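You operate a simulated robot arm through the tools that you are given. There is no shell and no other tool.

You are at the controls of a simulated robot arm. One attempt, no reset.

JOB
Fix what the panel display names, press reset, then start extractor and drum.
Fine: in that order, all at the panel, the extractor before the drum.

It is judged by the outcome, as a careful person would: the job done as asked, and still so three seconds after it is handed in. It fails if anything else is knocked over, pushed out of place, dropped, spilled or broken.

ROBOT AND FRAMES
A 7-joint arm with a two-finger parallel gripper, fixed in place. Base frame: the origin is at the foot of the arm, x ahead of it, y to its left, z up. Lengths are in mm, angles in rad, forces in N, time in s.
With the tool pointing down near the work surface it reaches from about 100 to 800 mm from the base axis. Its first joint turns from -2.897 to 2.897 rad. Payload 3.43 kg.
The TCP is the grasp point between the finger pads, 30 mm short of the fingertips. In the tool frame z runs along the fingers and y along their closing line. The gripper opens to 94 mm. The fingers are 28 mm wide and 10 mm thick; the gripper's body (50 by 96 mm) begins 55 mm behind the TCP.
Orientation is that of the tool frame in the base frame, as a unit quaternion [x, y, z, w]. With the fingers straight down and closing along the base's y, the tool's x points along the base's -x, its y along +y and its z along -z.

CONTROLS
- The arm moves only by the tool send_rows. Its argument "increments" is a list of rows, each a list of 7 numbers: the turn, a rotation vector about the tool's x, y, z in rad, then the shift along the tool's x, y, z in mm, then the opening in per cent of the stroke, from 0 (shut) to 100 (fully open). In form: [[rx, ry, rz, dx, dy, dz, gripper], ...]. A call has 1 to 20 rows; each row shifts and turns the commanded pose from where the row before left it, along the tool's axes as they then stand. Each row takes 0.2 s and may step no farther than 50 mm and 0.15 rad from the row before; otherwise, or with a gripper value out of range, the whole call is refused. Where a pose cannot be reached the arm comes as near as it can. A force on the tool above 70 N (or 10 N above the force at the start of the call, whichever is more), or a blocked arm, ends the call early, and 0.2 s more pass. Each finger travels about 45 mm/s and halts on what it meets, pressing with about 36 N; the grip force reading is that of the motor and also rises with nothing between the fingers. The clock runs only during rows and for 0.2 s after the last one: add rows that do not move to give the fingers time. It gives the time, the measured TCP pose, the force on the tool (base axes), the opening and the grip force at its end, in the units of the frame above (readings bear some noise), with the torque about the TCP (base axes, N m) and any sound that the robot's microphone picked up, and new pictures: "views" is both (left out), scene, wrist or none.
- Cameras (640 x 400 px; columns grow to the right, rows downward): "scene" is fixed at [44.3, -499.4, 1876.1]; the picture's right is [-0.18, -0.98, 0.00], its down [-0.86, 0.16, -0.48] and it looks along [0.47, -0.09, -0.88] (base axes); focal length 356 px, centre (320, 200). "wrist" rides on the gripper at [76, 14, -103] in the tool frame; the picture's right is [-0.18, 0.98, 0.00], its down [-0.75, -0.14, -0.64] and it looks along [-0.63, -0.12, 0.77] (tool axes); focal length 243 px, centre (320, 200). There is no depth. A picture from a camera that has moved, and an enlarged one, comes with that camera's place and axes in the base frame and with its lens. The place of the scene camera against the robot may be out by one fixed shift of up to 18 mm in any direction.
- raise_lower(by): slides the trunk up (or, below 0, down) by that many mm; the arm rides with it, the base frame stays. It gives what a move gives, with no picture.
- enlarge(camera, box): a new picture of the part [left, top, right, bottom] of that camera's present view, enlarged. No time passes.
- sign_off(): hands the job in; it is judged then, once.

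Places have to be worked out from the pictures, the camera data and where the tool is seen. Open the gripper and draw the arm clear of the work before you hand the job in, unless the task says otherwise.

The tools are called after "Emit:" as a command line: name --pt "numbers of a row" for each row, then --argument value for the rest, lists and objects as JSON in quotes. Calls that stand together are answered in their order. send_rows: Moves the arm, as the interface text tells. Its arguments: {"type":"object","properties":{"increments":{"type":"array"},"views":{"type":"string","enum":["both","scene","wrist","none"]}},"required":["increments"]} The other tools are called the same way: raise_lower (by) slides the trunk up or down; enlarge (camera, box) takes an enlarged picture of a part of a camera's view; sign_off () hands the job in.

At the start:

```text
clock: 0.0
ee_pos: [281.6, -416.3, 1470.6]
ee_rot: [0.0, 1.0, -0.001, 0.0]
ft_force: [0.3, -0.1, -0.2]
moment: [-0.01, 0.01, 0.0]
gripper_width: 93.8
grasp_force: 0.1
trunk travel left (down, up): [-425.0, 65.0]
```

scene: 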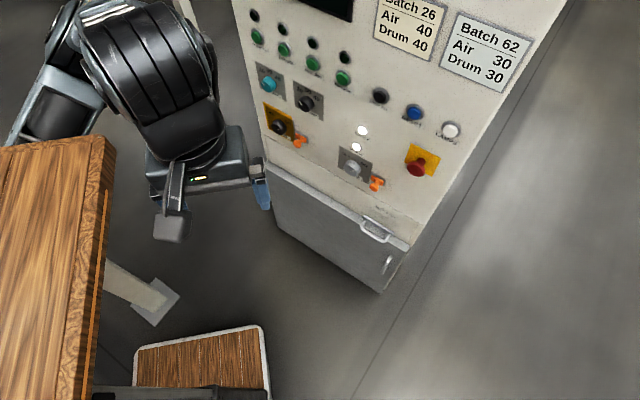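
wrist: 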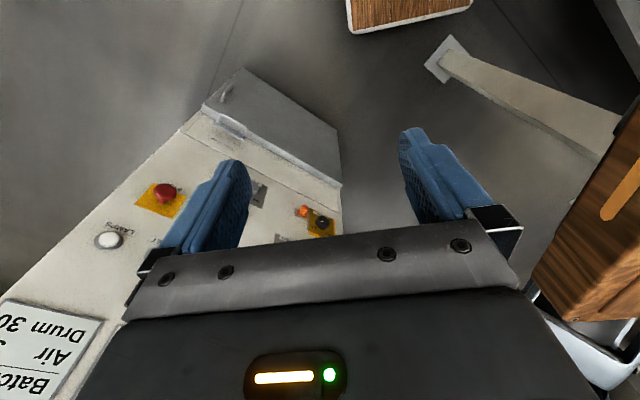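

I begin by looking closely at the panel in the scene view to read the display, labels and controls.

Emit:
enlarge --camera "scene" --box '[230, 0, 390, 100]'

Emit:
enlarge --camera "scene" --box '[240, 80, 400, 180]'

Emit:
enlarge --camera "scene" --box '[330, 80, 490, 180]'

Emit:
enlarge --camera "scene" --box '[320, 120, 440, 195]'

```text
4.00 times, centred on (310, 50) of scene
camera zoom: at [44.3, -499.4, 1876.1], right [-0.18, -0.98, 0.0], down [-0.86, 0.16, -0.48], along [0.47, -0.09, -0.88], focal length 1424 px, centre (360, 800)
```

zoom: 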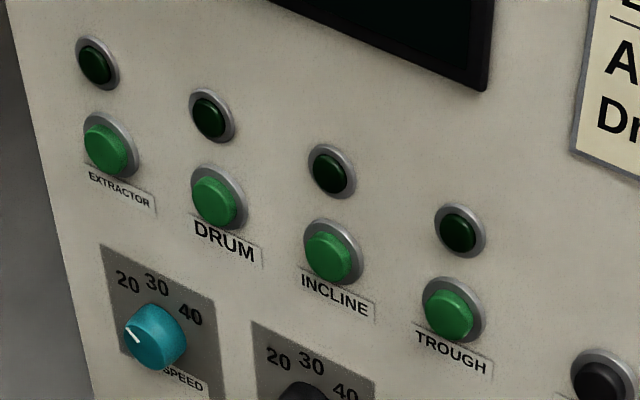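

```text
4.00 times, centred on (320, 130) of scene
camera zoom: at [44.3, -499.4, 1876.1], right [-0.18, -0.98, 0.0], down [-0.86, 0.16, -0.48], along [0.47, -0.09, -0.88], focal length 1424 px, centre (320, 480)
```

zoom: 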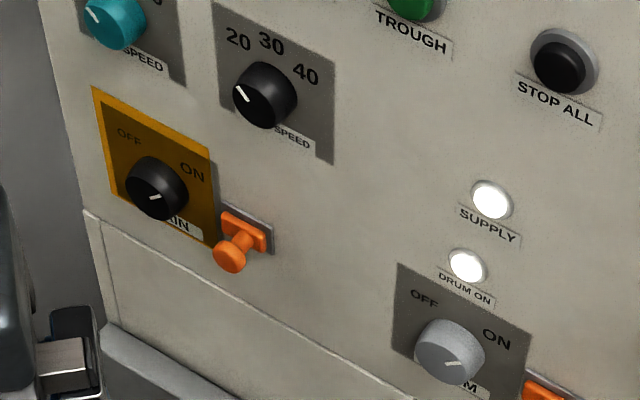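

```text
4.00 times, centred on (410, 130) of scene
camera zoom: at [44.3, -499.4, 1876.1], right [-0.18, -0.98, 0.0], down [-0.86, 0.16, -0.48], along [0.47, -0.09, -0.88], focal length 1424 px, centre (-40, 480)
```

zoom: 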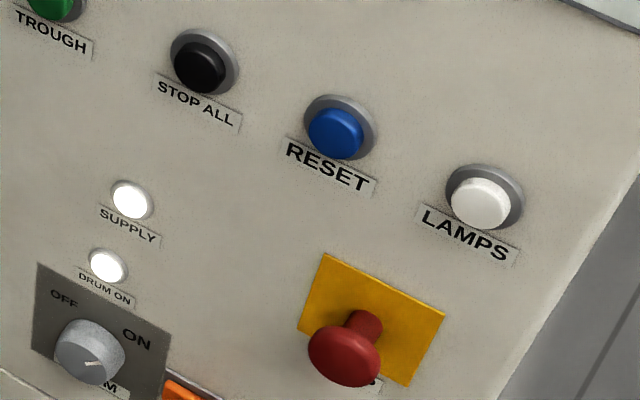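

```text
5.33 times, centred on (380, 158) of scene
camera zoom: at [44.3, -499.4, 1876.1], right [-0.18, -0.98, 0.0], down [-0.86, 0.16, -0.48], along [0.47, -0.09, -0.88], focal length 1898 px, centre (0, 427)
```

zoom: 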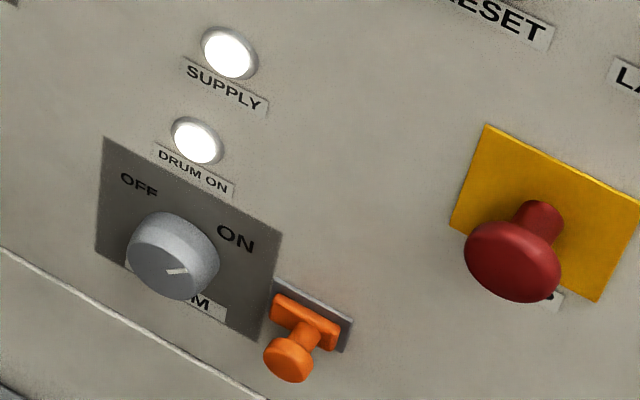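

The display itself is out of the scene camera's view. The panel face is vertical, roughly 900 mm out at −45° from the base. I turn the tool toward it and pitch it up a little, so the wrist camera faces the display.

Emit:
send_rows --pt "0 0 0.15 0 0 0 100" --pt "0 0 0.15 0 0 0 100" --pt "0 0 0.15 0 0 0 100" --pt "0 0 0.15 0 0 0 100" --pt "0 0 0.15 0 0 0 100" --pt "0 -0.15 0 0 0 0 100" --pt "0 -0.15 0 0 0 0 100" --pt "0 -0.15 0 0 0 0 100" --pt "0 -0.15 0 0 0 0 100" --pt "0 0 0 0 0 0 100"

```text
clock: 2.2
ee_pos: [293.3, -422.7, 1449.8]
ee_rot: [0.351, 0.896, -0.106, 0.252]
ft_force: [0.1, 0.5, 0.5]
moment: [0.0, -0.02, 0.01]
gripper_width: 93.7
grasp_force: 0.0
out of reach, approached as far as the arm can: row 9
trunk travel left (down, up): [-425.0, 65.0]
camera wrist: at [217.6, -331.2, 1496.4], right [0.78, 0.61, 0.08], down [0.13, -0.3, 0.94], along [0.6, -0.73, -0.32], focal length 243 px, centre (320, 200)
```

scene: 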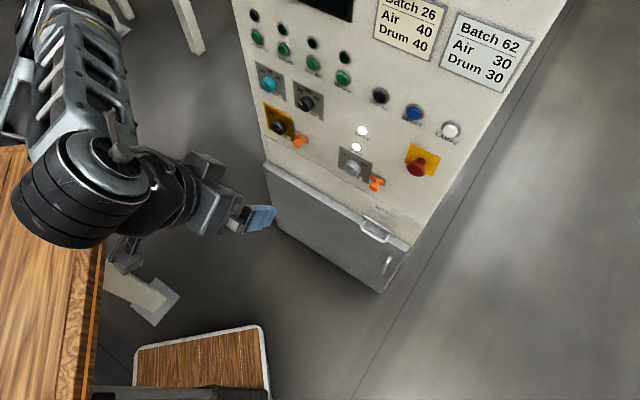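
wrist: 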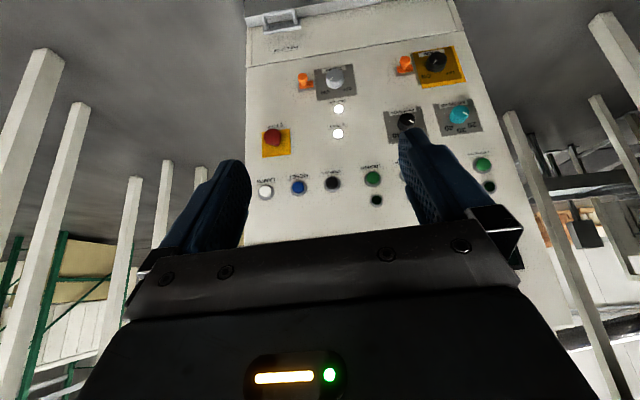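

The panel is now visible (upside down in the wrist view) and the display is hidden behind the gripper body. I move forward toward the panel while pitching up further, so the display comes above the fingers in the image.

Emit:
send_rows --pt "0 0 0 -25 0 17 100" --pt "0 0 0 -25 0 17 100" --pt "0 0 0 -25 0 17 100" --pt "0 -0.15 0 0 0 0 100" --pt "0 -0.15 0 0 0 0 100" --pt "0 -0.15 0 0 0 0 100" --pt "0 0 0 0 0 0 100"

```text
clock: 3.8
ee_pos: [360.4, -484.7, 1448.0]
ee_rot: [0.317, 0.817, -0.181, 0.447]
ft_force: [-0.9, 0.9, 1.0]
moment: [0.02, 0.01, 0.02]
gripper_width: 94.0
grasp_force: 0.0
trunk travel left (down, up): [-425.0, 65.0]
camera wrist: at [276.0, -386.9, 1437.6], right [0.74, 0.66, 0.14], down [-0.19, 0.0, 0.98], along [0.64, -0.75, 0.12], focal length 243 px, centre (320, 200)
```

scene: 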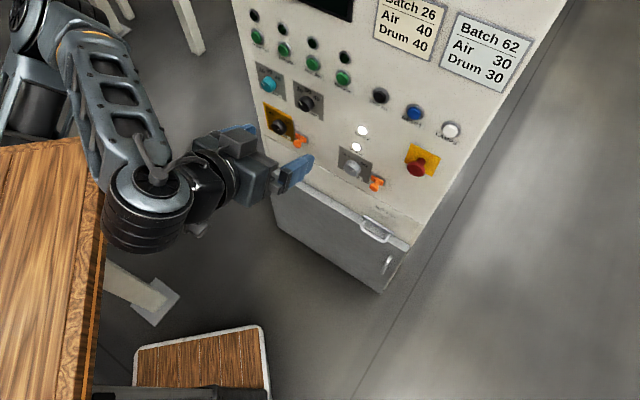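
wrist: 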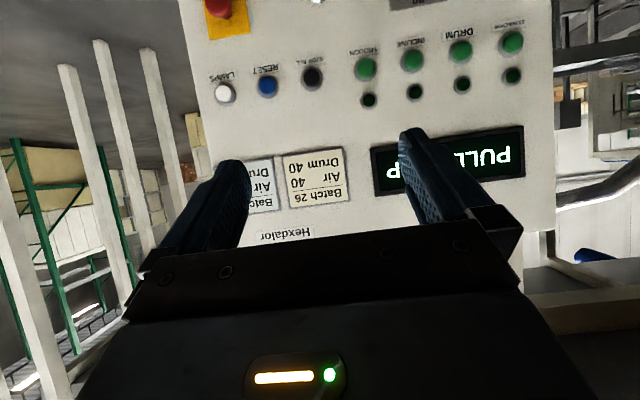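

The display reads "PULL …P" with a finger hiding the middle. I enlarge it, and I'll shift the tool sideways to see the whole.

Emit:
enlarge --camera "wrist" --box '[360, 110, 540, 222]'

Emit:
send_rows --pt "0 0 0 0 40 0 100" --pt "0 0 0 0 40 0 100" --pt "0 -0.1 0 0 20 0 100" --pt "0 0 0 0 0 0 100"

```text
3.56 times, centred on (450, 166) of wrist
camera zoom: at [276.0, -386.9, 1437.6], right [0.74, 0.66, 0.14], down [-0.19, 0.0, 0.98], along [0.64, -0.75, 0.12], focal length 863 px, centre (-142, 321)
```

zoom: 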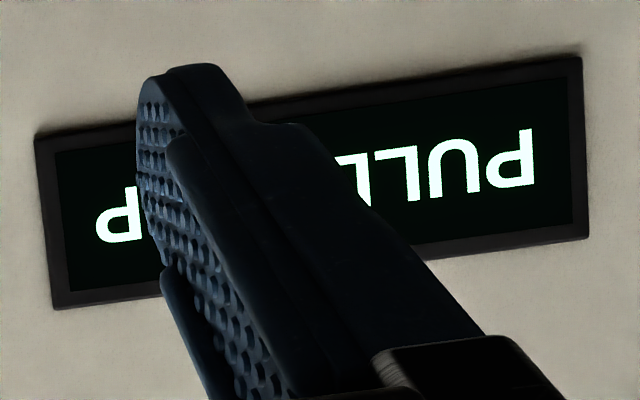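

```text
clock: 4.8
ee_pos: [424.0, -421.1, 1460.5]
ee_rot: [0.293, 0.801, -0.209, 0.479]
ft_force: [-0.2, 0.0, -0.1]
moment: [-0.03, -0.02, -0.02]
gripper_width: 94.2
grasp_force: 0.1
trunk travel left (down, up): [-425.0, 65.0]
camera wrist: at [340.6, -325.5, 1437.7], right [0.73, 0.68, 0.11], down [-0.23, 0.09, 0.97], along [0.65, -0.73, 0.22], focal length 243 px, centre (320, 200)
```

scene: 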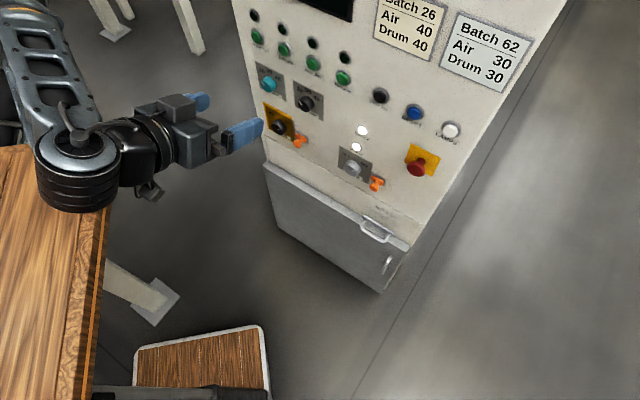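
wrist: 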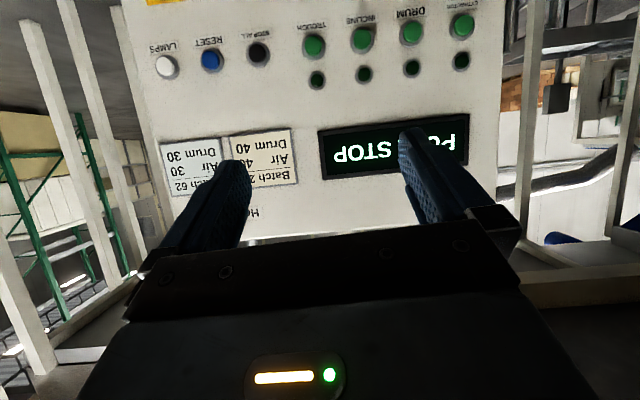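

The display says "PULL STOP", so the red stop mushroom has to be pulled out, then RESET, then EXTRACTOR, then DRUM. I look closer at the stop's label, the pins and the arm's own posture.

Emit:
enlarge --camera "scene" --box '[0, 0, 320, 200]'

Emit:
enlarge --camera "scene" --box '[390, 130, 454, 190]'

Emit:
enlarge --camera "wrist" --box '[120, 0, 520, 250]'

```text
2.00 times, centred on (160, 100) of scene
camera zoom: at [44.3, -499.4, 1876.1], right [-0.18, -0.98, 0.0], down [-0.86, 0.16, -0.48], along [0.47, -0.09, -0.88], focal length 712 px, centre (640, 400)
```

zoom: 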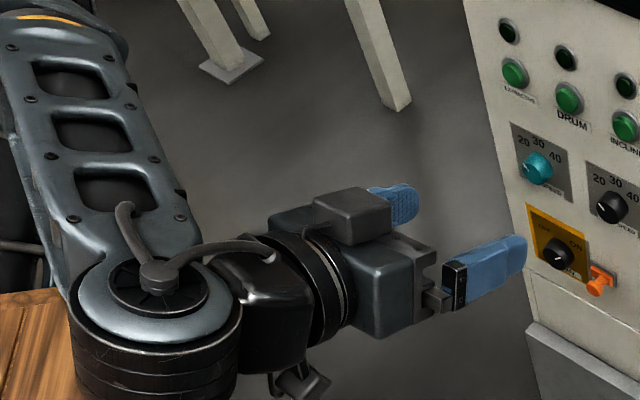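

```text
6.67 times, centred on (422, 160) of scene
camera zoom: at [44.3, -499.4, 1876.1], right [-0.18, -0.98, 0.0], down [-0.86, 0.16, -0.48], along [0.47, -0.09, -0.88], focal length 2373 px, centre (-360, 467)
```

zoom: 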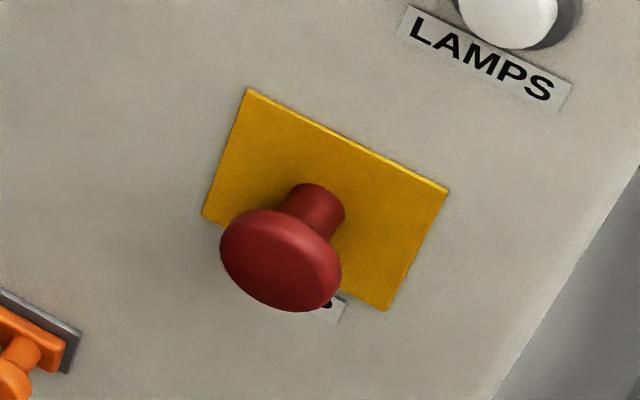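

```text
1.60 times, centred on (320, 125) of wrist
camera zoom: at [340.6, -325.5, 1437.7], right [0.73, 0.68, 0.11], down [-0.23, 0.09, 0.97], along [0.65, -0.73, 0.22], focal length 388 px, centre (320, 320)
```

zoom: 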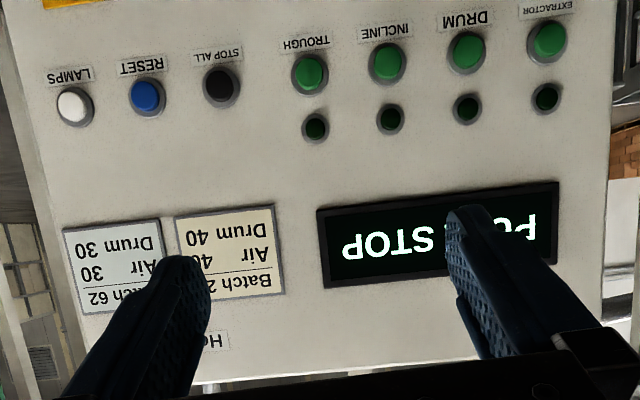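

Let me look at the arm's own links and the wooden table at the left more closely before lowering the trunk, so that nothing is hit.

Emit:
enlarge --camera "scene" --box '[0, 60, 160, 220]'

Emit:
enlarge --camera "scene" --box '[0, 200, 320, 400]'

```text
2.50 times, centred on (80, 140) of scene
camera zoom: at [44.3, -499.4, 1876.1], right [-0.18, -0.98, 0.0], down [-0.86, 0.16, -0.48], along [0.47, -0.09, -0.88], focal length 890 px, centre (920, 350)
```

zoom: 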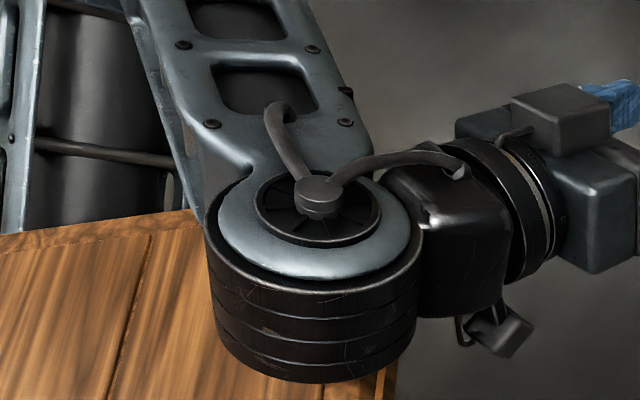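

```text
2.00 times, centred on (160, 300) of scene
camera zoom: at [44.3, -499.4, 1876.1], right [-0.18, -0.98, 0.0], down [-0.86, 0.16, -0.48], along [0.47, -0.09, -0.88], focal length 712 px, centre (640, 0)
```

zoom: 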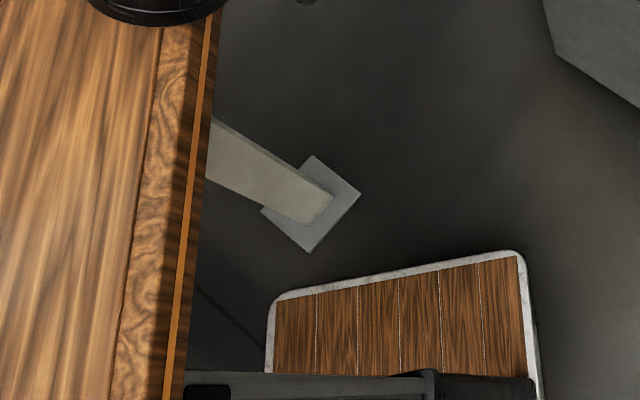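

Triangulating the tape on the wooden slab puts the slab at about z≈1490 with its edge near y≈−290, very close to the wrist. Before lowering anything I raise the trunk a little, to see whether the slab rides with the trunk or stands still.

Emit:
raise_lower --by 30

Emit:
enlarge --camera "scene" --box '[0, 0, 320, 200]'

Emit:
enlarge --camera "scene" --box '[0, 200, 320, 400]'

```text
clock: 5.5
ee_pos: [427.2, -418.2, 1491.4]
ee_rot: [0.29, 0.8, -0.211, 0.48]
ft_force: [1.0, 0.1, -0.5]
moment: [-0.03, 0.0, 0.01]
gripper_width: 94.0
grasp_force: 0.0
trunk travel left (down, up): [-455.0, 35.0]
```

```text
2.00 times, centred on (160, 100) of scene
camera zoom: at [44.3, -499.4, 1876.1], right [-0.18, -0.98, 0.0], down [-0.86, 0.16, -0.48], along [0.47, -0.09, -0.88], focal length 712 px, centre (640, 400)
```

zoom: 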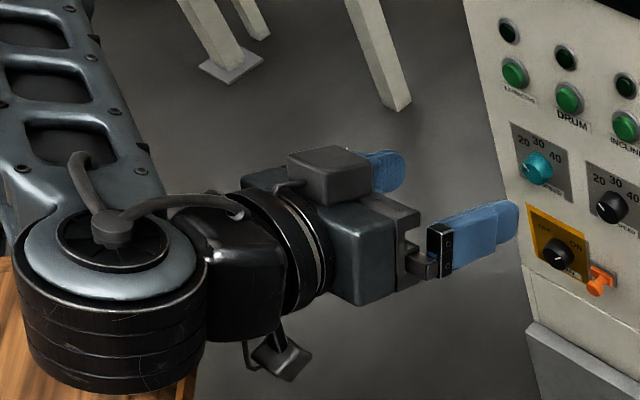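

```text
2.00 times, centred on (160, 300) of scene
camera zoom: at [44.3, -499.4, 1876.1], right [-0.18, -0.98, 0.0], down [-0.86, 0.16, -0.48], along [0.47, -0.09, -0.88], focal length 712 px, centre (640, 0)
```

zoom: 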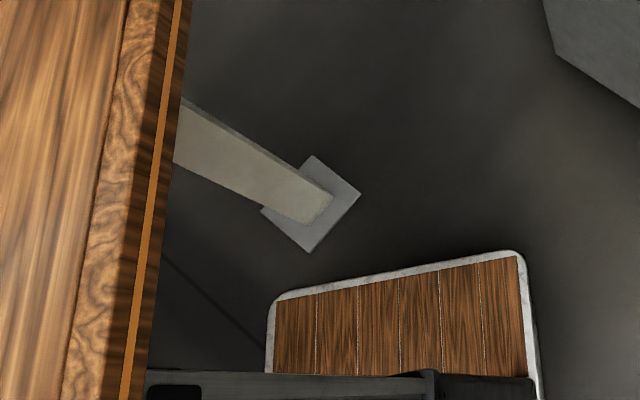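

The slab rides with the trunk, so lowering keeps the arm clear of it. The stop button sits at about (477, −815, 1133), with its head about 910 mm out, so I lower the trunk in steps and check the surroundings.

Emit:
raise_lower --by -170

Emit:
enlarge --camera "scene" --box '[0, 0, 640, 400]'

Emit:
enlarge --camera "wrist" --box '[0, 0, 640, 400]'

```text
clock: 7.5
ee_pos: [429.5, -417.6, 1322.9]
ee_rot: [0.287, 0.802, -0.208, 0.481]
ft_force: [0.5, -0.5, -0.3]
moment: [-0.01, 0.0, 0.01]
gripper_width: 94.1
grasp_force: 0.1
trunk travel left (down, up): [-285.0, 205.0]
```

```text
1.00 times, centred on (320, 200) of scene (not enlarged: the box is as wide or as high as the picture)
camera zoom: at [44.3, -499.4, 1876.1], right [-0.18, -0.98, 0.0], down [-0.86, 0.16, -0.48], along [0.47, -0.09, -0.88], focal length 356 px, centre (320, 200)
```

zoom: 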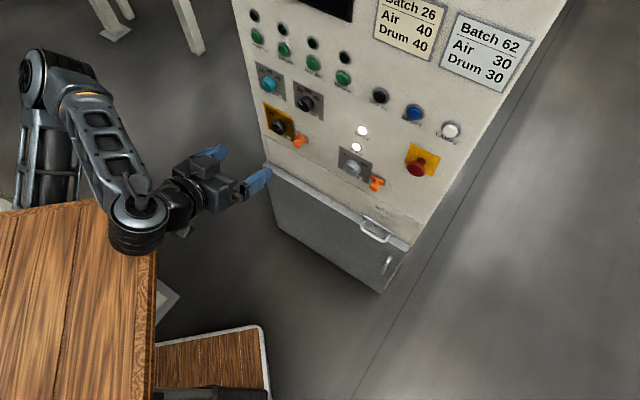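

```text
1.00 times, centred on (320, 200) of wrist (not enlarged: the box is as wide or as high as the picture)
camera zoom: at [344.8, -323.5, 1299.5], right [0.72, 0.69, 0.11], down [-0.23, 0.09, 0.97], along [0.66, -0.72, 0.22], focal length 243 px, centre (320, 200)
```

zoom: 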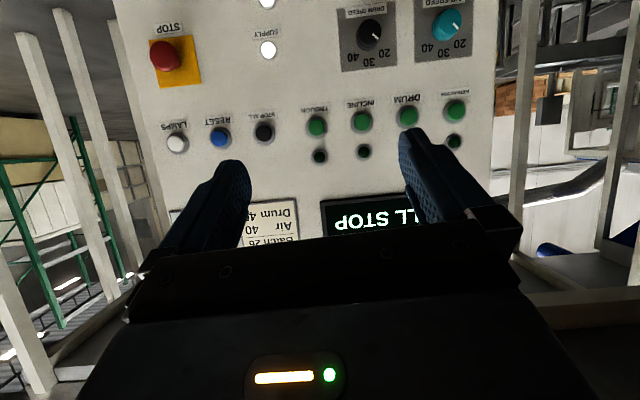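

Now the slab's top is about z≈1355 and the elbow is clear. I move right along the panel and forward while pitching toward horizontal, to stand in front of the stop button before lowering further.

Emit:
send_rows --pt "0 -0.07 0 -6 -42 20 100" --pt "0 -0.07 0 -6 -42 20 100" --pt "0 -0.07 0 -5 -42 20 100" --pt "0 -0.07 0 -5 -42 20 100" --pt "0 -0.07 0 -3 -42 20 100" --pt "0 -0.07 0 -3 -42 20 100" --pt "0 0 0 0 0 0 100"

```text
clock: 9.3
ee_pos: [343.9, -680.5, 1285.2]
ee_rot: [0.267, 0.676, -0.247, 0.641]
ft_force: [0.9, -0.5, 0.2]
moment: [0.01, -0.03, -0.02]
gripper_width: 94.1
grasp_force: 0.1
trunk travel left (down, up): [-285.0, 205.0]
stopped in row 7: the arm was blocked; the commanded pose is now the measured one
camera wrist: at [276.0, -595.6, 1214.3], right [0.67, 0.71, 0.19], down [-0.54, 0.3, 0.79], along [0.51, -0.63, 0.59], focal length 243 px, centre (320, 200)
```

scene: 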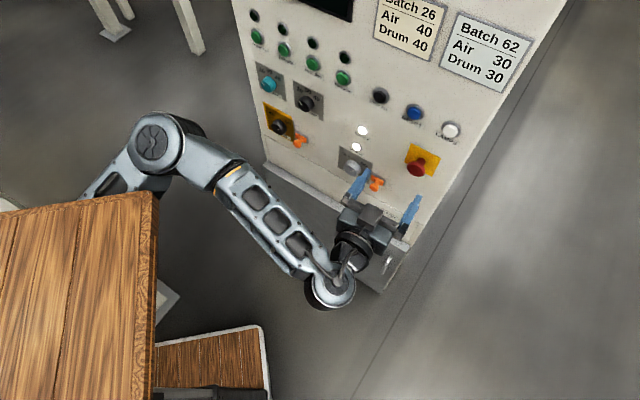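
wrist: 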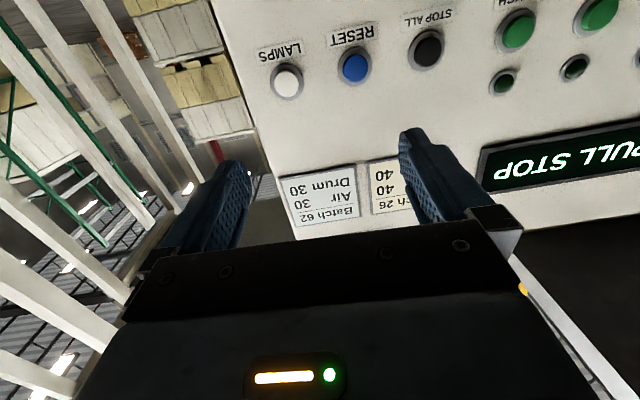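

The move ended with the arm reported as blocked, and the TCP sits at (344, −681, 1285), lower than intended. I enlarge the region of the slab corner and elbow to see what is touching.

Emit:
enlarge --camera "scene" --box '[40, 90, 240, 215]'

Emit:
enlarge --camera "scene" --box '[220, 130, 460, 310]'

```text
3.20 times, centred on (140, 152) of scene
camera zoom: at [44.3, -499.4, 1876.1], right [-0.18, -0.98, 0.0], down [-0.86, 0.16, -0.48], along [0.47, -0.09, -0.88], focal length 1139 px, centre (896, 352)
```

zoom: 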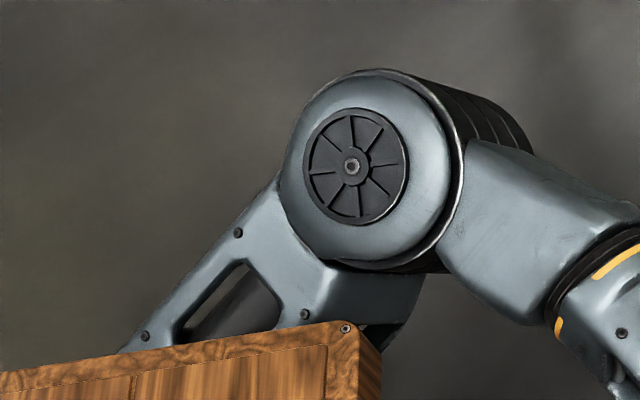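

```text
2.22 times, centred on (340, 220) of scene
camera zoom: at [44.3, -499.4, 1876.1], right [-0.18, -0.98, 0.0], down [-0.86, 0.16, -0.48], along [0.47, -0.09, -0.88], focal length 791 px, centre (276, 156)
```

zoom: 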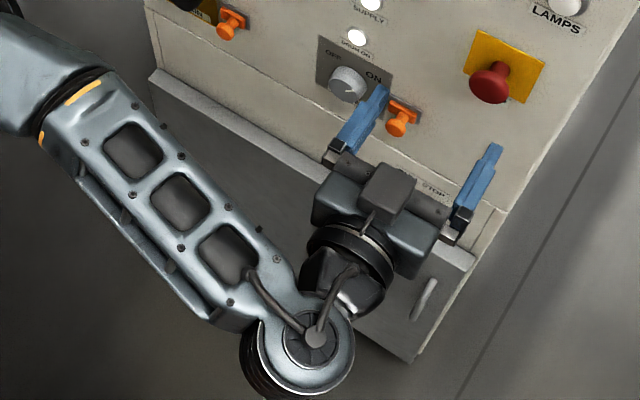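

The upper arm seems to be brushing the wooden plank's front edge (the shoulder appears to sit near x≈390, under the plank), while the tool is nearly horizontal in front of the stop. Dropping the tool about 150 mm relative to the trunk lowers the elbow away from the plank and brings it to stop-button height.

Emit:
send_rows --pt "0 0 0 30 0 0 100" --pt "0 0 0 40 0 0 100" --pt "0 0 0 40 0 0 100" --pt "0 0 0 40 0 0 100" --pt "0 0 0 0 0 0 100"

```text
clock: 10.5
ee_pos: [337.0, -673.1, 1138.1]
ee_rot: [0.266, 0.674, -0.249, 0.643]
ft_force: [0.2, 0.8, -0.2]
moment: [-0.03, -0.03, -0.03]
gripper_width: 94.1
grasp_force: 0.1
trunk travel left (down, up): [-285.0, 205.0]
camera wrist: at [269.2, -588.2, 1066.1], right [0.67, 0.72, 0.19], down [-0.54, 0.3, 0.78], along [0.5, -0.63, 0.59], focal length 243 px, centre (320, 200)
```

scene: 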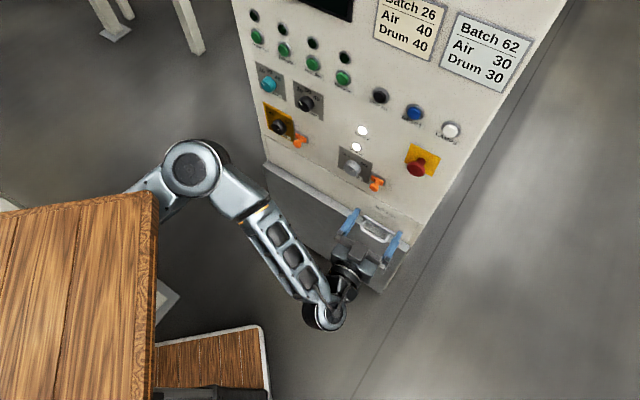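
wrist: 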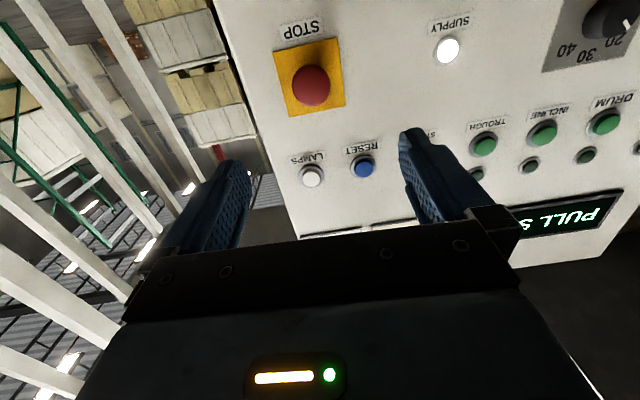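

The stop mushroom is clearly seen at (311, 85); I place its axis at lateral 252, z≈1128, with the head face about 910 mm out along the panel normal and the panel at about 948. I level the tool, line up with it and advance to about 860 mm.

Emit:
send_rows --pt "0.026 -0.05 0 5 -3 0 100" --pt "0 0 0 5 -2 35 100" --pt "0 0 0 0 0 40 100" --pt "0 0 0 0 0 40 100" --pt "0 0 0 0 0 30 100" --pt "0 0 0 0 0 0 100"

```text
clock: 11.9
ee_pos: [436.6, -778.6, 1128.8]
ee_rot: [0.268, 0.653, -0.264, 0.657]
ft_force: [0.4, -0.1, 0.0]
moment: [0.0, -0.01, 0.0]
gripper_width: 94.0
grasp_force: 0.1
trunk travel left (down, up): [-285.0, 205.0]
camera wrist: at [374.4, -694.6, 1051.9], right [0.68, 0.7, 0.19], down [-0.56, 0.34, 0.75], along [0.46, -0.62, 0.63], focal length 243 px, centre (320, 200)
```

scene: 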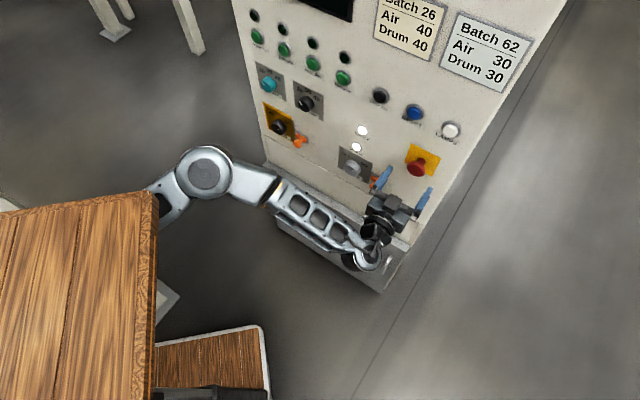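
wrist: 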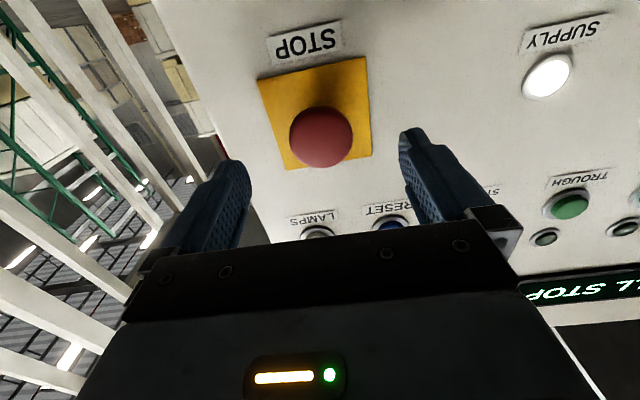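

The stop head is centred at (320, 136), which lies on the tool axis about 60 mm ahead of the TCP, and the plate is about 86 mm ahead. I advance 46 mm so the pads straddle the head with the tips short of the plate.

Emit:
send_rows --pt "0 0 0 0 0 15 100" --pt "0 0 0 0 0 15 100" --pt "0 0 0 0 0 10 100" --pt "0 0 0 0 0 6 100" --pt "0 0 0 0 0 0 100"

```text
clock: 13.1
ee_pos: [472.1, -811.2, 1130.7]
ee_rot: [0.268, 0.653, -0.265, 0.657]
ft_force: [0.2, 0.3, 0.2]
moment: [-0.02, 0.0, 0.0]
gripper_width: 94.2
grasp_force: 0.1
trunk travel left (down, up): [-285.0, 205.0]
camera wrist: at [408.8, -727.7, 1053.5], right [0.68, 0.7, 0.19], down [-0.56, 0.34, 0.75], along [0.46, -0.62, 0.63], focal length 243 px, centre (320, 200)
```

scene: 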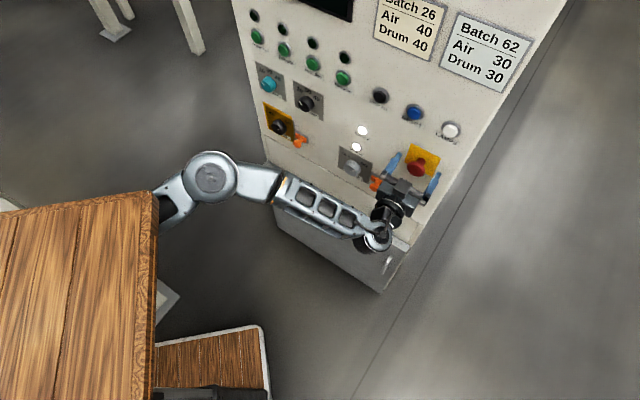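
wrist: 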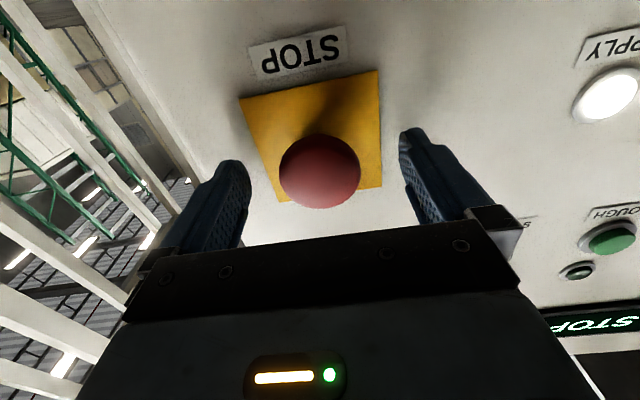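

The head is centred between the fingers about 15 mm ahead of the TCP, with the tips still short of the plate. I close the fingers on the mushroom head.

Emit:
send_rows --pt "0 0 0 0 0 0 0" --pt "0 0 0 0 0 0 0" --pt "0 0 0 0 0 0 0" --pt "0 0 0 0 0 0 0" --pt "0 0 0 0 0 0 0" --pt "0 0 0 0 0 0 0" --views "wrist"

```text
clock: 14.5
ee_pos: [470.7, -811.7, 1130.3]
ee_rot: [0.268, 0.654, -0.265, 0.656]
ft_force: [0.2, 1.4, -0.6]
moment: [-0.01, 0.01, -0.37]
gripper_width: 45.0
grasp_force: 45.0
trunk travel left (down, up): [-285.0, 205.0]
camera wrist: at [408.9, -727.6, 1053.4], right [0.68, 0.7, 0.19], down [-0.56, 0.34, 0.75], along [0.46, -0.62, 0.63], focal length 243 px, centre (320, 200)
```

wrist: 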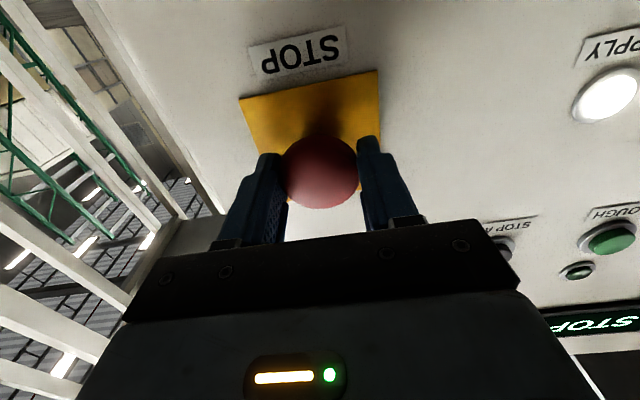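

The fingers hold the head at 45 mm width. I pull straight back along the tool axis in small steps, watching force and sound.

Emit:
send_rows --pt "0 0 0 0 0 -2 0" --pt "0 0 0 0 0 -3 0" --pt "0 0 0 0 0 -3 0" --pt "0 0 0 0 0 -3 0" --pt "0 0 0 0 0 0 0" --views "wrist"

```text
clock: 15.7
ee_pos: [465.0, -803.9, 1130.2]
ee_rot: [0.267, 0.654, -0.265, 0.656]
ft_force: [14.0, -46.1, 2.5]
moment: [-0.06, -0.03, -0.36]
gripper_width: 44.7
grasp_force: 45.2
trunk travel left (down, up): [-285.0, 205.0]
camera wrist: at [402.3, -721.0, 1053.2], right [0.68, 0.7, 0.19], down [-0.56, 0.34, 0.75], along [0.46, -0.62, 0.63], focal length 243 px, centre (320, 200)
```

wrist: 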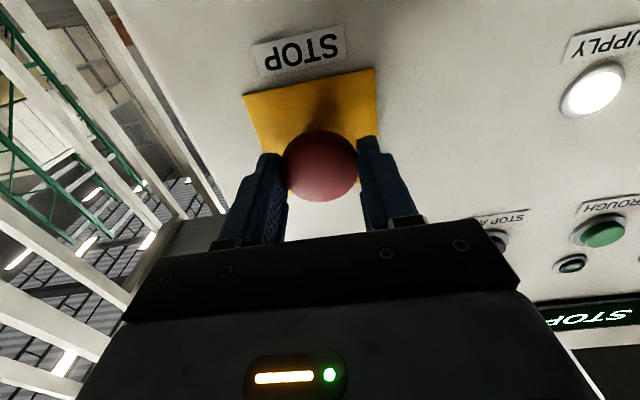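

The tool came back about 10 mm, with about 45 N now pulling and a little slip. I check the display and the stop's stem to see whether it has come out.

Emit:
enlarge --camera "wrist" --box '[480, 280, 640, 380]'

Emit:
enlarge --camera "wrist" --box '[230, 60, 400, 220]'

Emit:
enlarge --camera "scene" --box '[240, 0, 490, 200]'

```text
4.00 times, centred on (560, 330) of wrist
camera zoom: at [402.3, -721.0, 1053.2], right [0.68, 0.7, 0.19], down [-0.56, 0.34, 0.75], along [0.46, -0.62, 0.63], focal length 970 px, centre (-640, -320)
```

zoom: 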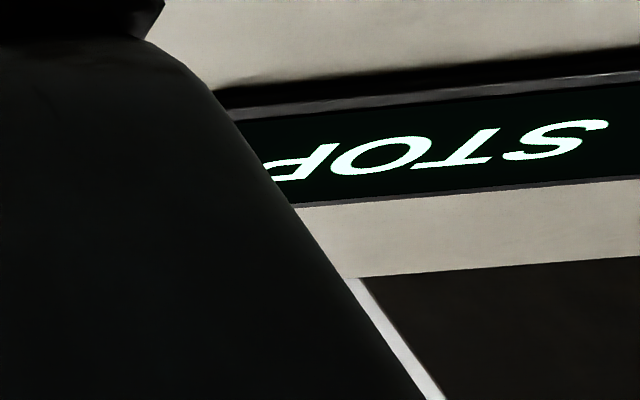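

```text
2.50 times, centred on (315, 140) of wrist
camera zoom: at [402.3, -721.0, 1053.2], right [0.68, 0.7, 0.19], down [-0.56, 0.34, 0.75], along [0.46, -0.62, 0.63], focal length 606 px, centre (332, 350)
```

zoom: 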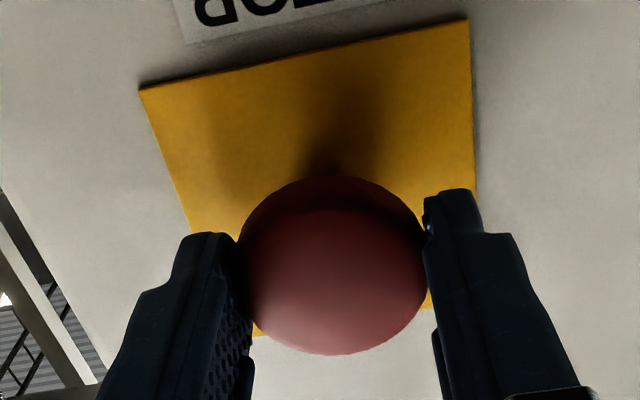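

```text
2.00 times, centred on (365, 100) of scene
camera zoom: at [44.3, -499.4, 1876.1], right [-0.18, -0.98, 0.0], down [-0.86, 0.16, -0.48], along [0.47, -0.09, -0.88], focal length 712 px, centre (230, 400)
```

zoom: 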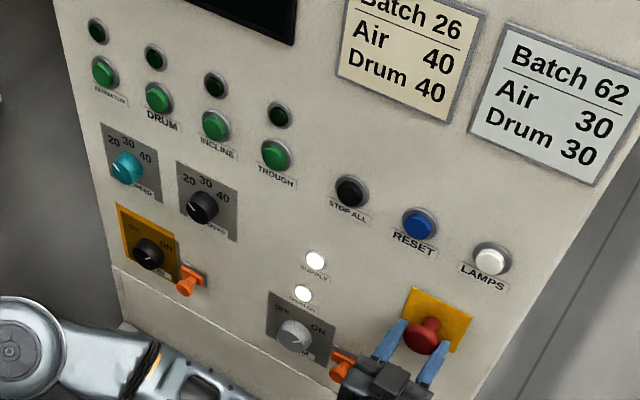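

The display still reads STOP; the head moved only a few millimetres and the pads slipped because they held it near the tips. I open, advance about 18 mm so the head sits deeper in the pads, and look again.

Emit:
send_rows --pt "0 0 0 0 0 0 70" --pt "0 0 0 0 0 0 70" --pt "0 0 0 0 0 6 70" --pt "0 0 0 0 0 6 70" --pt "0 0 0 0 0 5 70" --pt "0 0 0 0 0 0 70" --views "wrist"

```text
clock: 17.1
ee_pos: [476.7, -815.0, 1129.5]
ee_rot: [0.267, 0.654, -0.264, 0.656]
ft_force: [-0.3, 0.0, 0.3]
moment: [0.02, 0.01, 0.01]
gripper_width: 65.6
grasp_force: 0.1
trunk travel left (down, up): [-285.0, 205.0]
camera wrist: at [414.8, -731.7, 1053.6], right [0.68, 0.7, 0.19], down [-0.56, 0.34, 0.75], along [0.46, -0.62, 0.63], focal length 243 px, centre (320, 200)
```

wrist: 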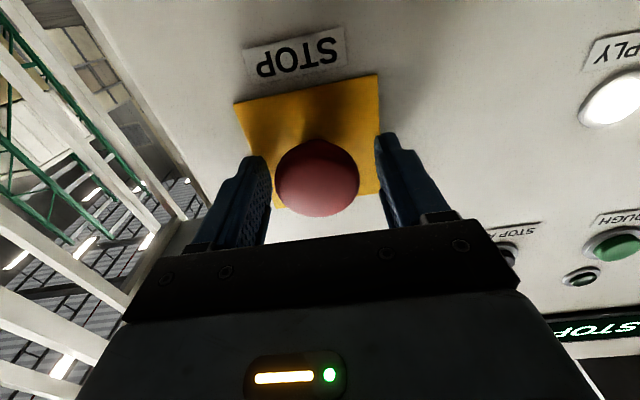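

The head is now about 9 mm ahead of the TCP and 1.7 mm off to the right; I correct that, go 2 mm deeper and close again.

Emit:
send_rows --pt "0 0 0 0 -1.7 2 70" --pt "0 0 0 0 0 0 0" --pt "0 0 0 0 0 0 0" --pt "0 0 0 0 0 0 0" --pt "0 0 0 0 0 0 0" --pt "0 0 0 0 0 0 0" --views "wrist"

```text
clock: 18.5
ee_pos: [477.0, -817.7, 1130.7]
ee_rot: [0.267, 0.654, -0.264, 0.657]
ft_force: [4.9, 5.8, -1.5]
moment: [0.0, -0.15, -0.23]
gripper_width: 45.2
grasp_force: 44.5
trunk travel left (down, up): [-285.0, 205.0]
camera wrist: at [415.6, -734.5, 1053.8], right [0.68, 0.71, 0.19], down [-0.56, 0.34, 0.75], along [0.47, -0.62, 0.63], focal length 243 px, centre (320, 200)
```

wrist: 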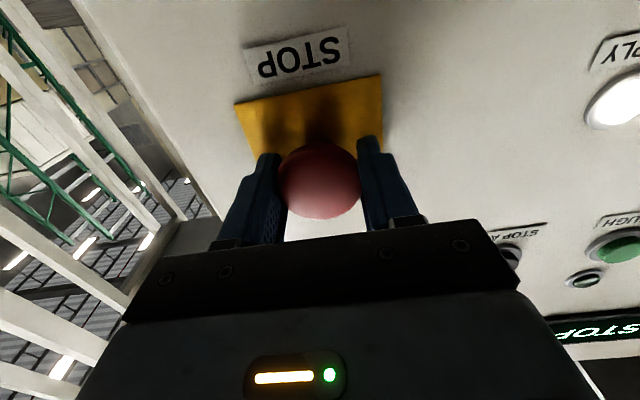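

The pads now hold the head deeper. I pull back 15 mm in steps.

Emit:
send_rows --pt "0 0 0 0 0 -3 0" --pt "0 0 0 0 -0.4 -3 0" --pt "0 0 0 0 -0.5 -3 0" --pt "0 0 0 0 -0.5 -3 0" --pt "0 0 0 0 0 0 0" --views "wrist"

```text
clock: 19.7
ee_pos: [472.1, -811.2, 1130.3]
ee_rot: [0.267, 0.654, -0.263, 0.657]
ft_force: [32.6, -24.8, -3.2]
moment: [-0.07, -0.18, -0.26]
gripper_width: 45.0
grasp_force: 44.9
trunk travel left (down, up): [-285.0, 205.0]
camera wrist: at [408.4, -727.7, 1053.3], right [0.68, 0.71, 0.19], down [-0.56, 0.34, 0.75], along [0.47, -0.62, 0.63], focal length 243 px, centre (320, 200)
```

wrist: 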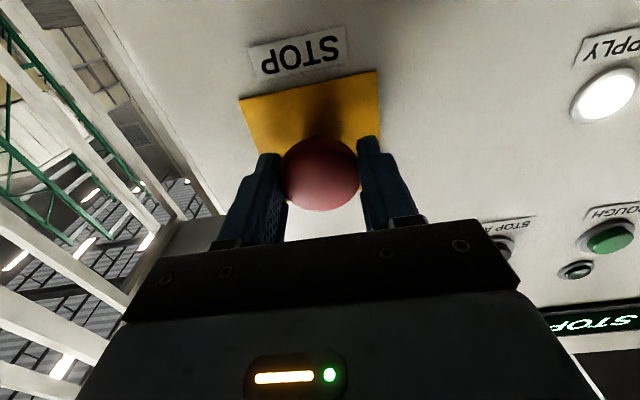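

Pure friction slips at about 41 N and the head hasn't moved, so I need a positive hook behind the mushroom head. The head's rim is about 919 out and the plate about 950, leaving roughly 25 mm for a 10 mm finger. I open, back off, then turn the tool to point sideways along the panel so one finger can slip behind the head.

Emit:
send_rows --pt "0 0 0 0 0 2 100" --pt "0 0 0 0 0 0 100" --pt "0 0 0 0 0 0 100" --pt "0 0 0 0 0 0 100" --pt "0 0 0 0 0 -40 100" --pt "0 0 0 0 0 -40 100" --pt "0 0 0 0 0 -40 100" --pt "0 0 0 0 0 0 100"

```text
clock: 21.5
ee_pos: [383.2, -727.4, 1130.1]
ee_rot: [0.267, 0.654, -0.265, 0.656]
ft_force: [-0.1, -0.3, -1.0]
moment: [-0.03, 0.01, -0.02]
gripper_width: 93.9
grasp_force: 0.1
trunk travel left (down, up): [-285.0, 205.0]
camera wrist: at [319.5, -644.0, 1053.4], right [0.68, 0.7, 0.19], down [-0.56, 0.34, 0.75], along [0.46, -0.62, 0.63], focal length 243 px, centre (320, 200)
```

scene: 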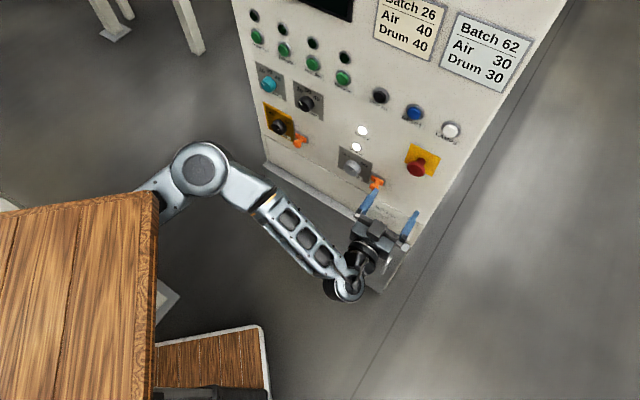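
wrist: 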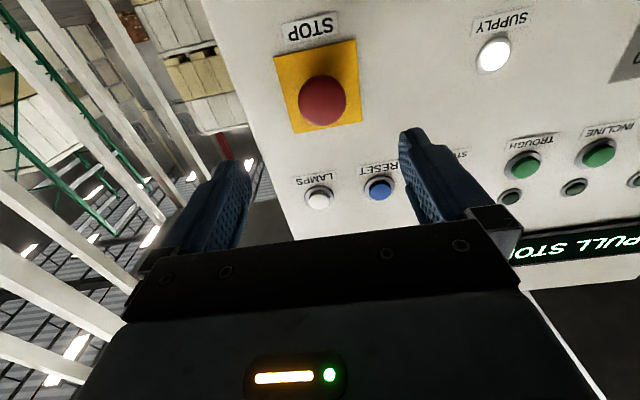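

The head axis is confirmed at lateral ≈252, head ≈920 out and plate ≈949 out. I shift left 80 mm and turn the tool about its x axis, so the fingers point right along the panel.

Emit:
send_rows --pt "0 0 0 0 40 0 100" --pt "0 0 0 0 40 0 100" --pt "0.136 0 0 0 0 0 100" --pt "0.136 0 0 0 0 0 100" --pt "0.136 0 0 0 0 0 100" --pt "0.136 0 0 0 0 0 100" --pt "0.136 0 0 0 0 0 100" --pt "0.136 0 0 0 0 0 100" --pt "0.136 0 0 0 0 0 100" --pt "0.136 0 0 0 0 0 100" --pt "0.136 0 0 0 0 0 100" --pt "0.136 0 0 0 0 0 100" --pt "0 0 0 0 0 0 100"

```text
clock: 24.5
ee_pos: [433.4, -668.7, 1106.6]
ee_rot: [0.376, 0.625, -0.356, 0.584]
ft_force: [0.0, -0.7, -0.1]
moment: [0.01, -0.01, -0.02]
gripper_width: 93.8
grasp_force: 0.0
out of reach, approached as far as the arm can: row 5, 6, 7, 8, 9, 10, 11, 12
trunk travel left (down, up): [-285.0, 205.0]
stopped in row 13: the arm was blocked; the commanded pose is now the measured one
camera wrist: at [396.6, -565.8, 1037.6], right [0.88, 0.44, 0.18], down [-0.39, 0.46, 0.79], along [0.27, -0.77, 0.58], focal length 243 px, centre (320, 200)
```

scene: 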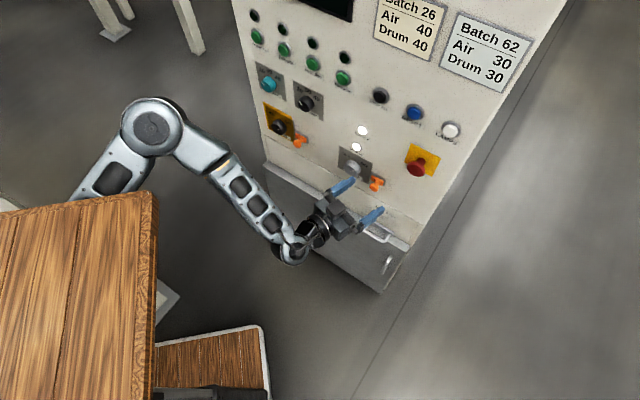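
wrist: 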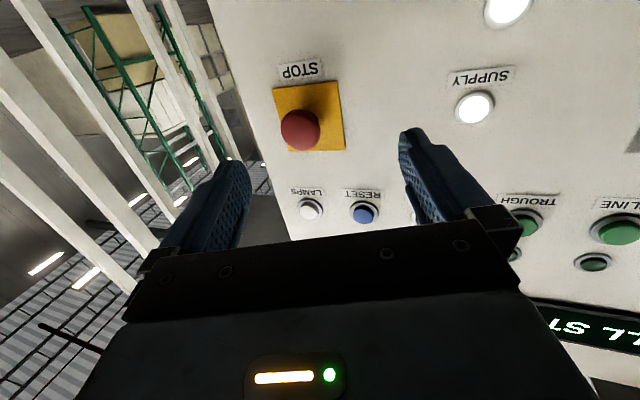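

The wrist reached a joint limit after about 18° of turn. I check how the arm's links are posed before choosing another way.

Emit:
enlarge --camera "scene" --box '[60, 80, 260, 205]'

Emit:
enlarge --camera "scene" --box '[220, 150, 420, 275]'

```text
3.20 times, centred on (160, 142) of scene
camera zoom: at [44.3, -499.4, 1876.1], right [-0.18, -0.98, 0.0], down [-0.86, 0.16, -0.48], along [0.47, -0.09, -0.88], focal length 1139 px, centre (832, 384)
```

zoom: 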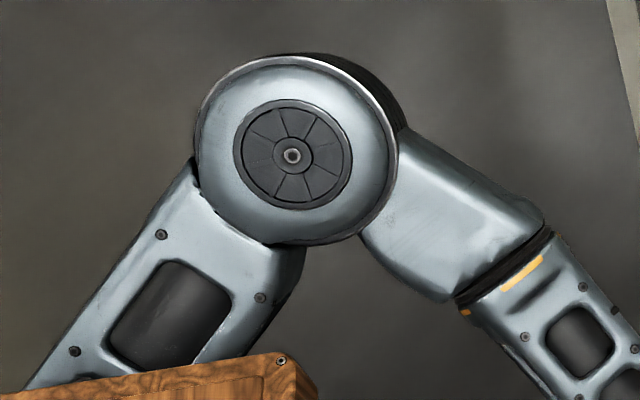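

```text
3.20 times, centred on (320, 212) of scene
camera zoom: at [44.3, -499.4, 1876.1], right [-0.18, -0.98, 0.0], down [-0.86, 0.16, -0.48], along [0.47, -0.09, -0.88], focal length 1139 px, centre (320, 160)
```

zoom: 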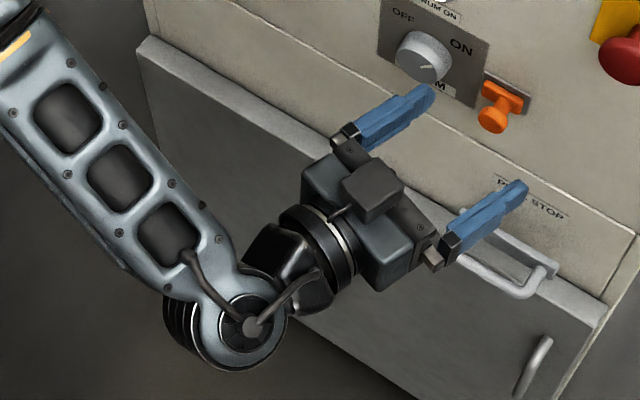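

There is another label low on the panel above the door handle, reading something like "P… STOP". I zoom in on it, since the display may be naming that device rather than the mushroom.

Emit:
enlarge --camera "scene" --box '[360, 195, 420, 233]'

Emit:
enlarge --camera "scene" --box '[340, 180, 440, 300]'

```text
10.53 times, centred on (390, 214) of scene
camera zoom: at [44.3, -499.4, 1876.1], right [-0.18, -0.98, 0.0], down [-0.86, 0.16, -0.48], along [0.47, -0.09, -0.88], focal length 3746 px, centre (-417, 53)
```

zoom: 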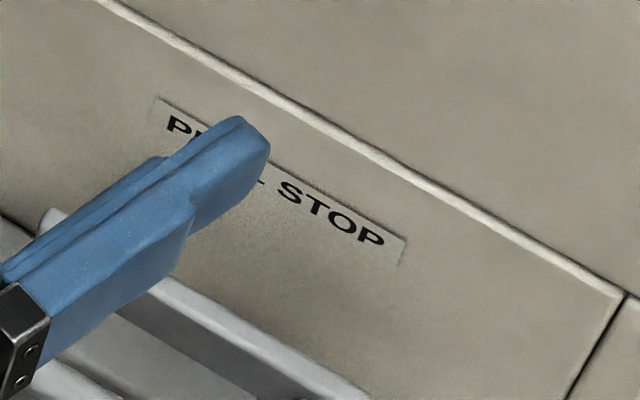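

```text
3.33 times, centred on (390, 240) of scene
camera zoom: at [44.3, -499.4, 1876.1], right [-0.18, -0.98, 0.0], down [-0.86, 0.16, -0.48], along [0.47, -0.09, -0.88], focal length 1186 px, centre (87, 67)
```

zoom: 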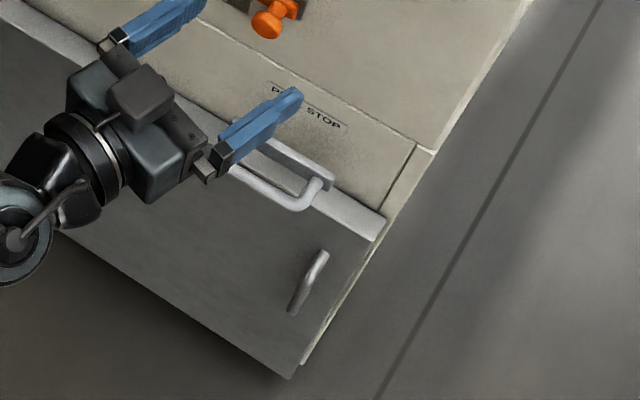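

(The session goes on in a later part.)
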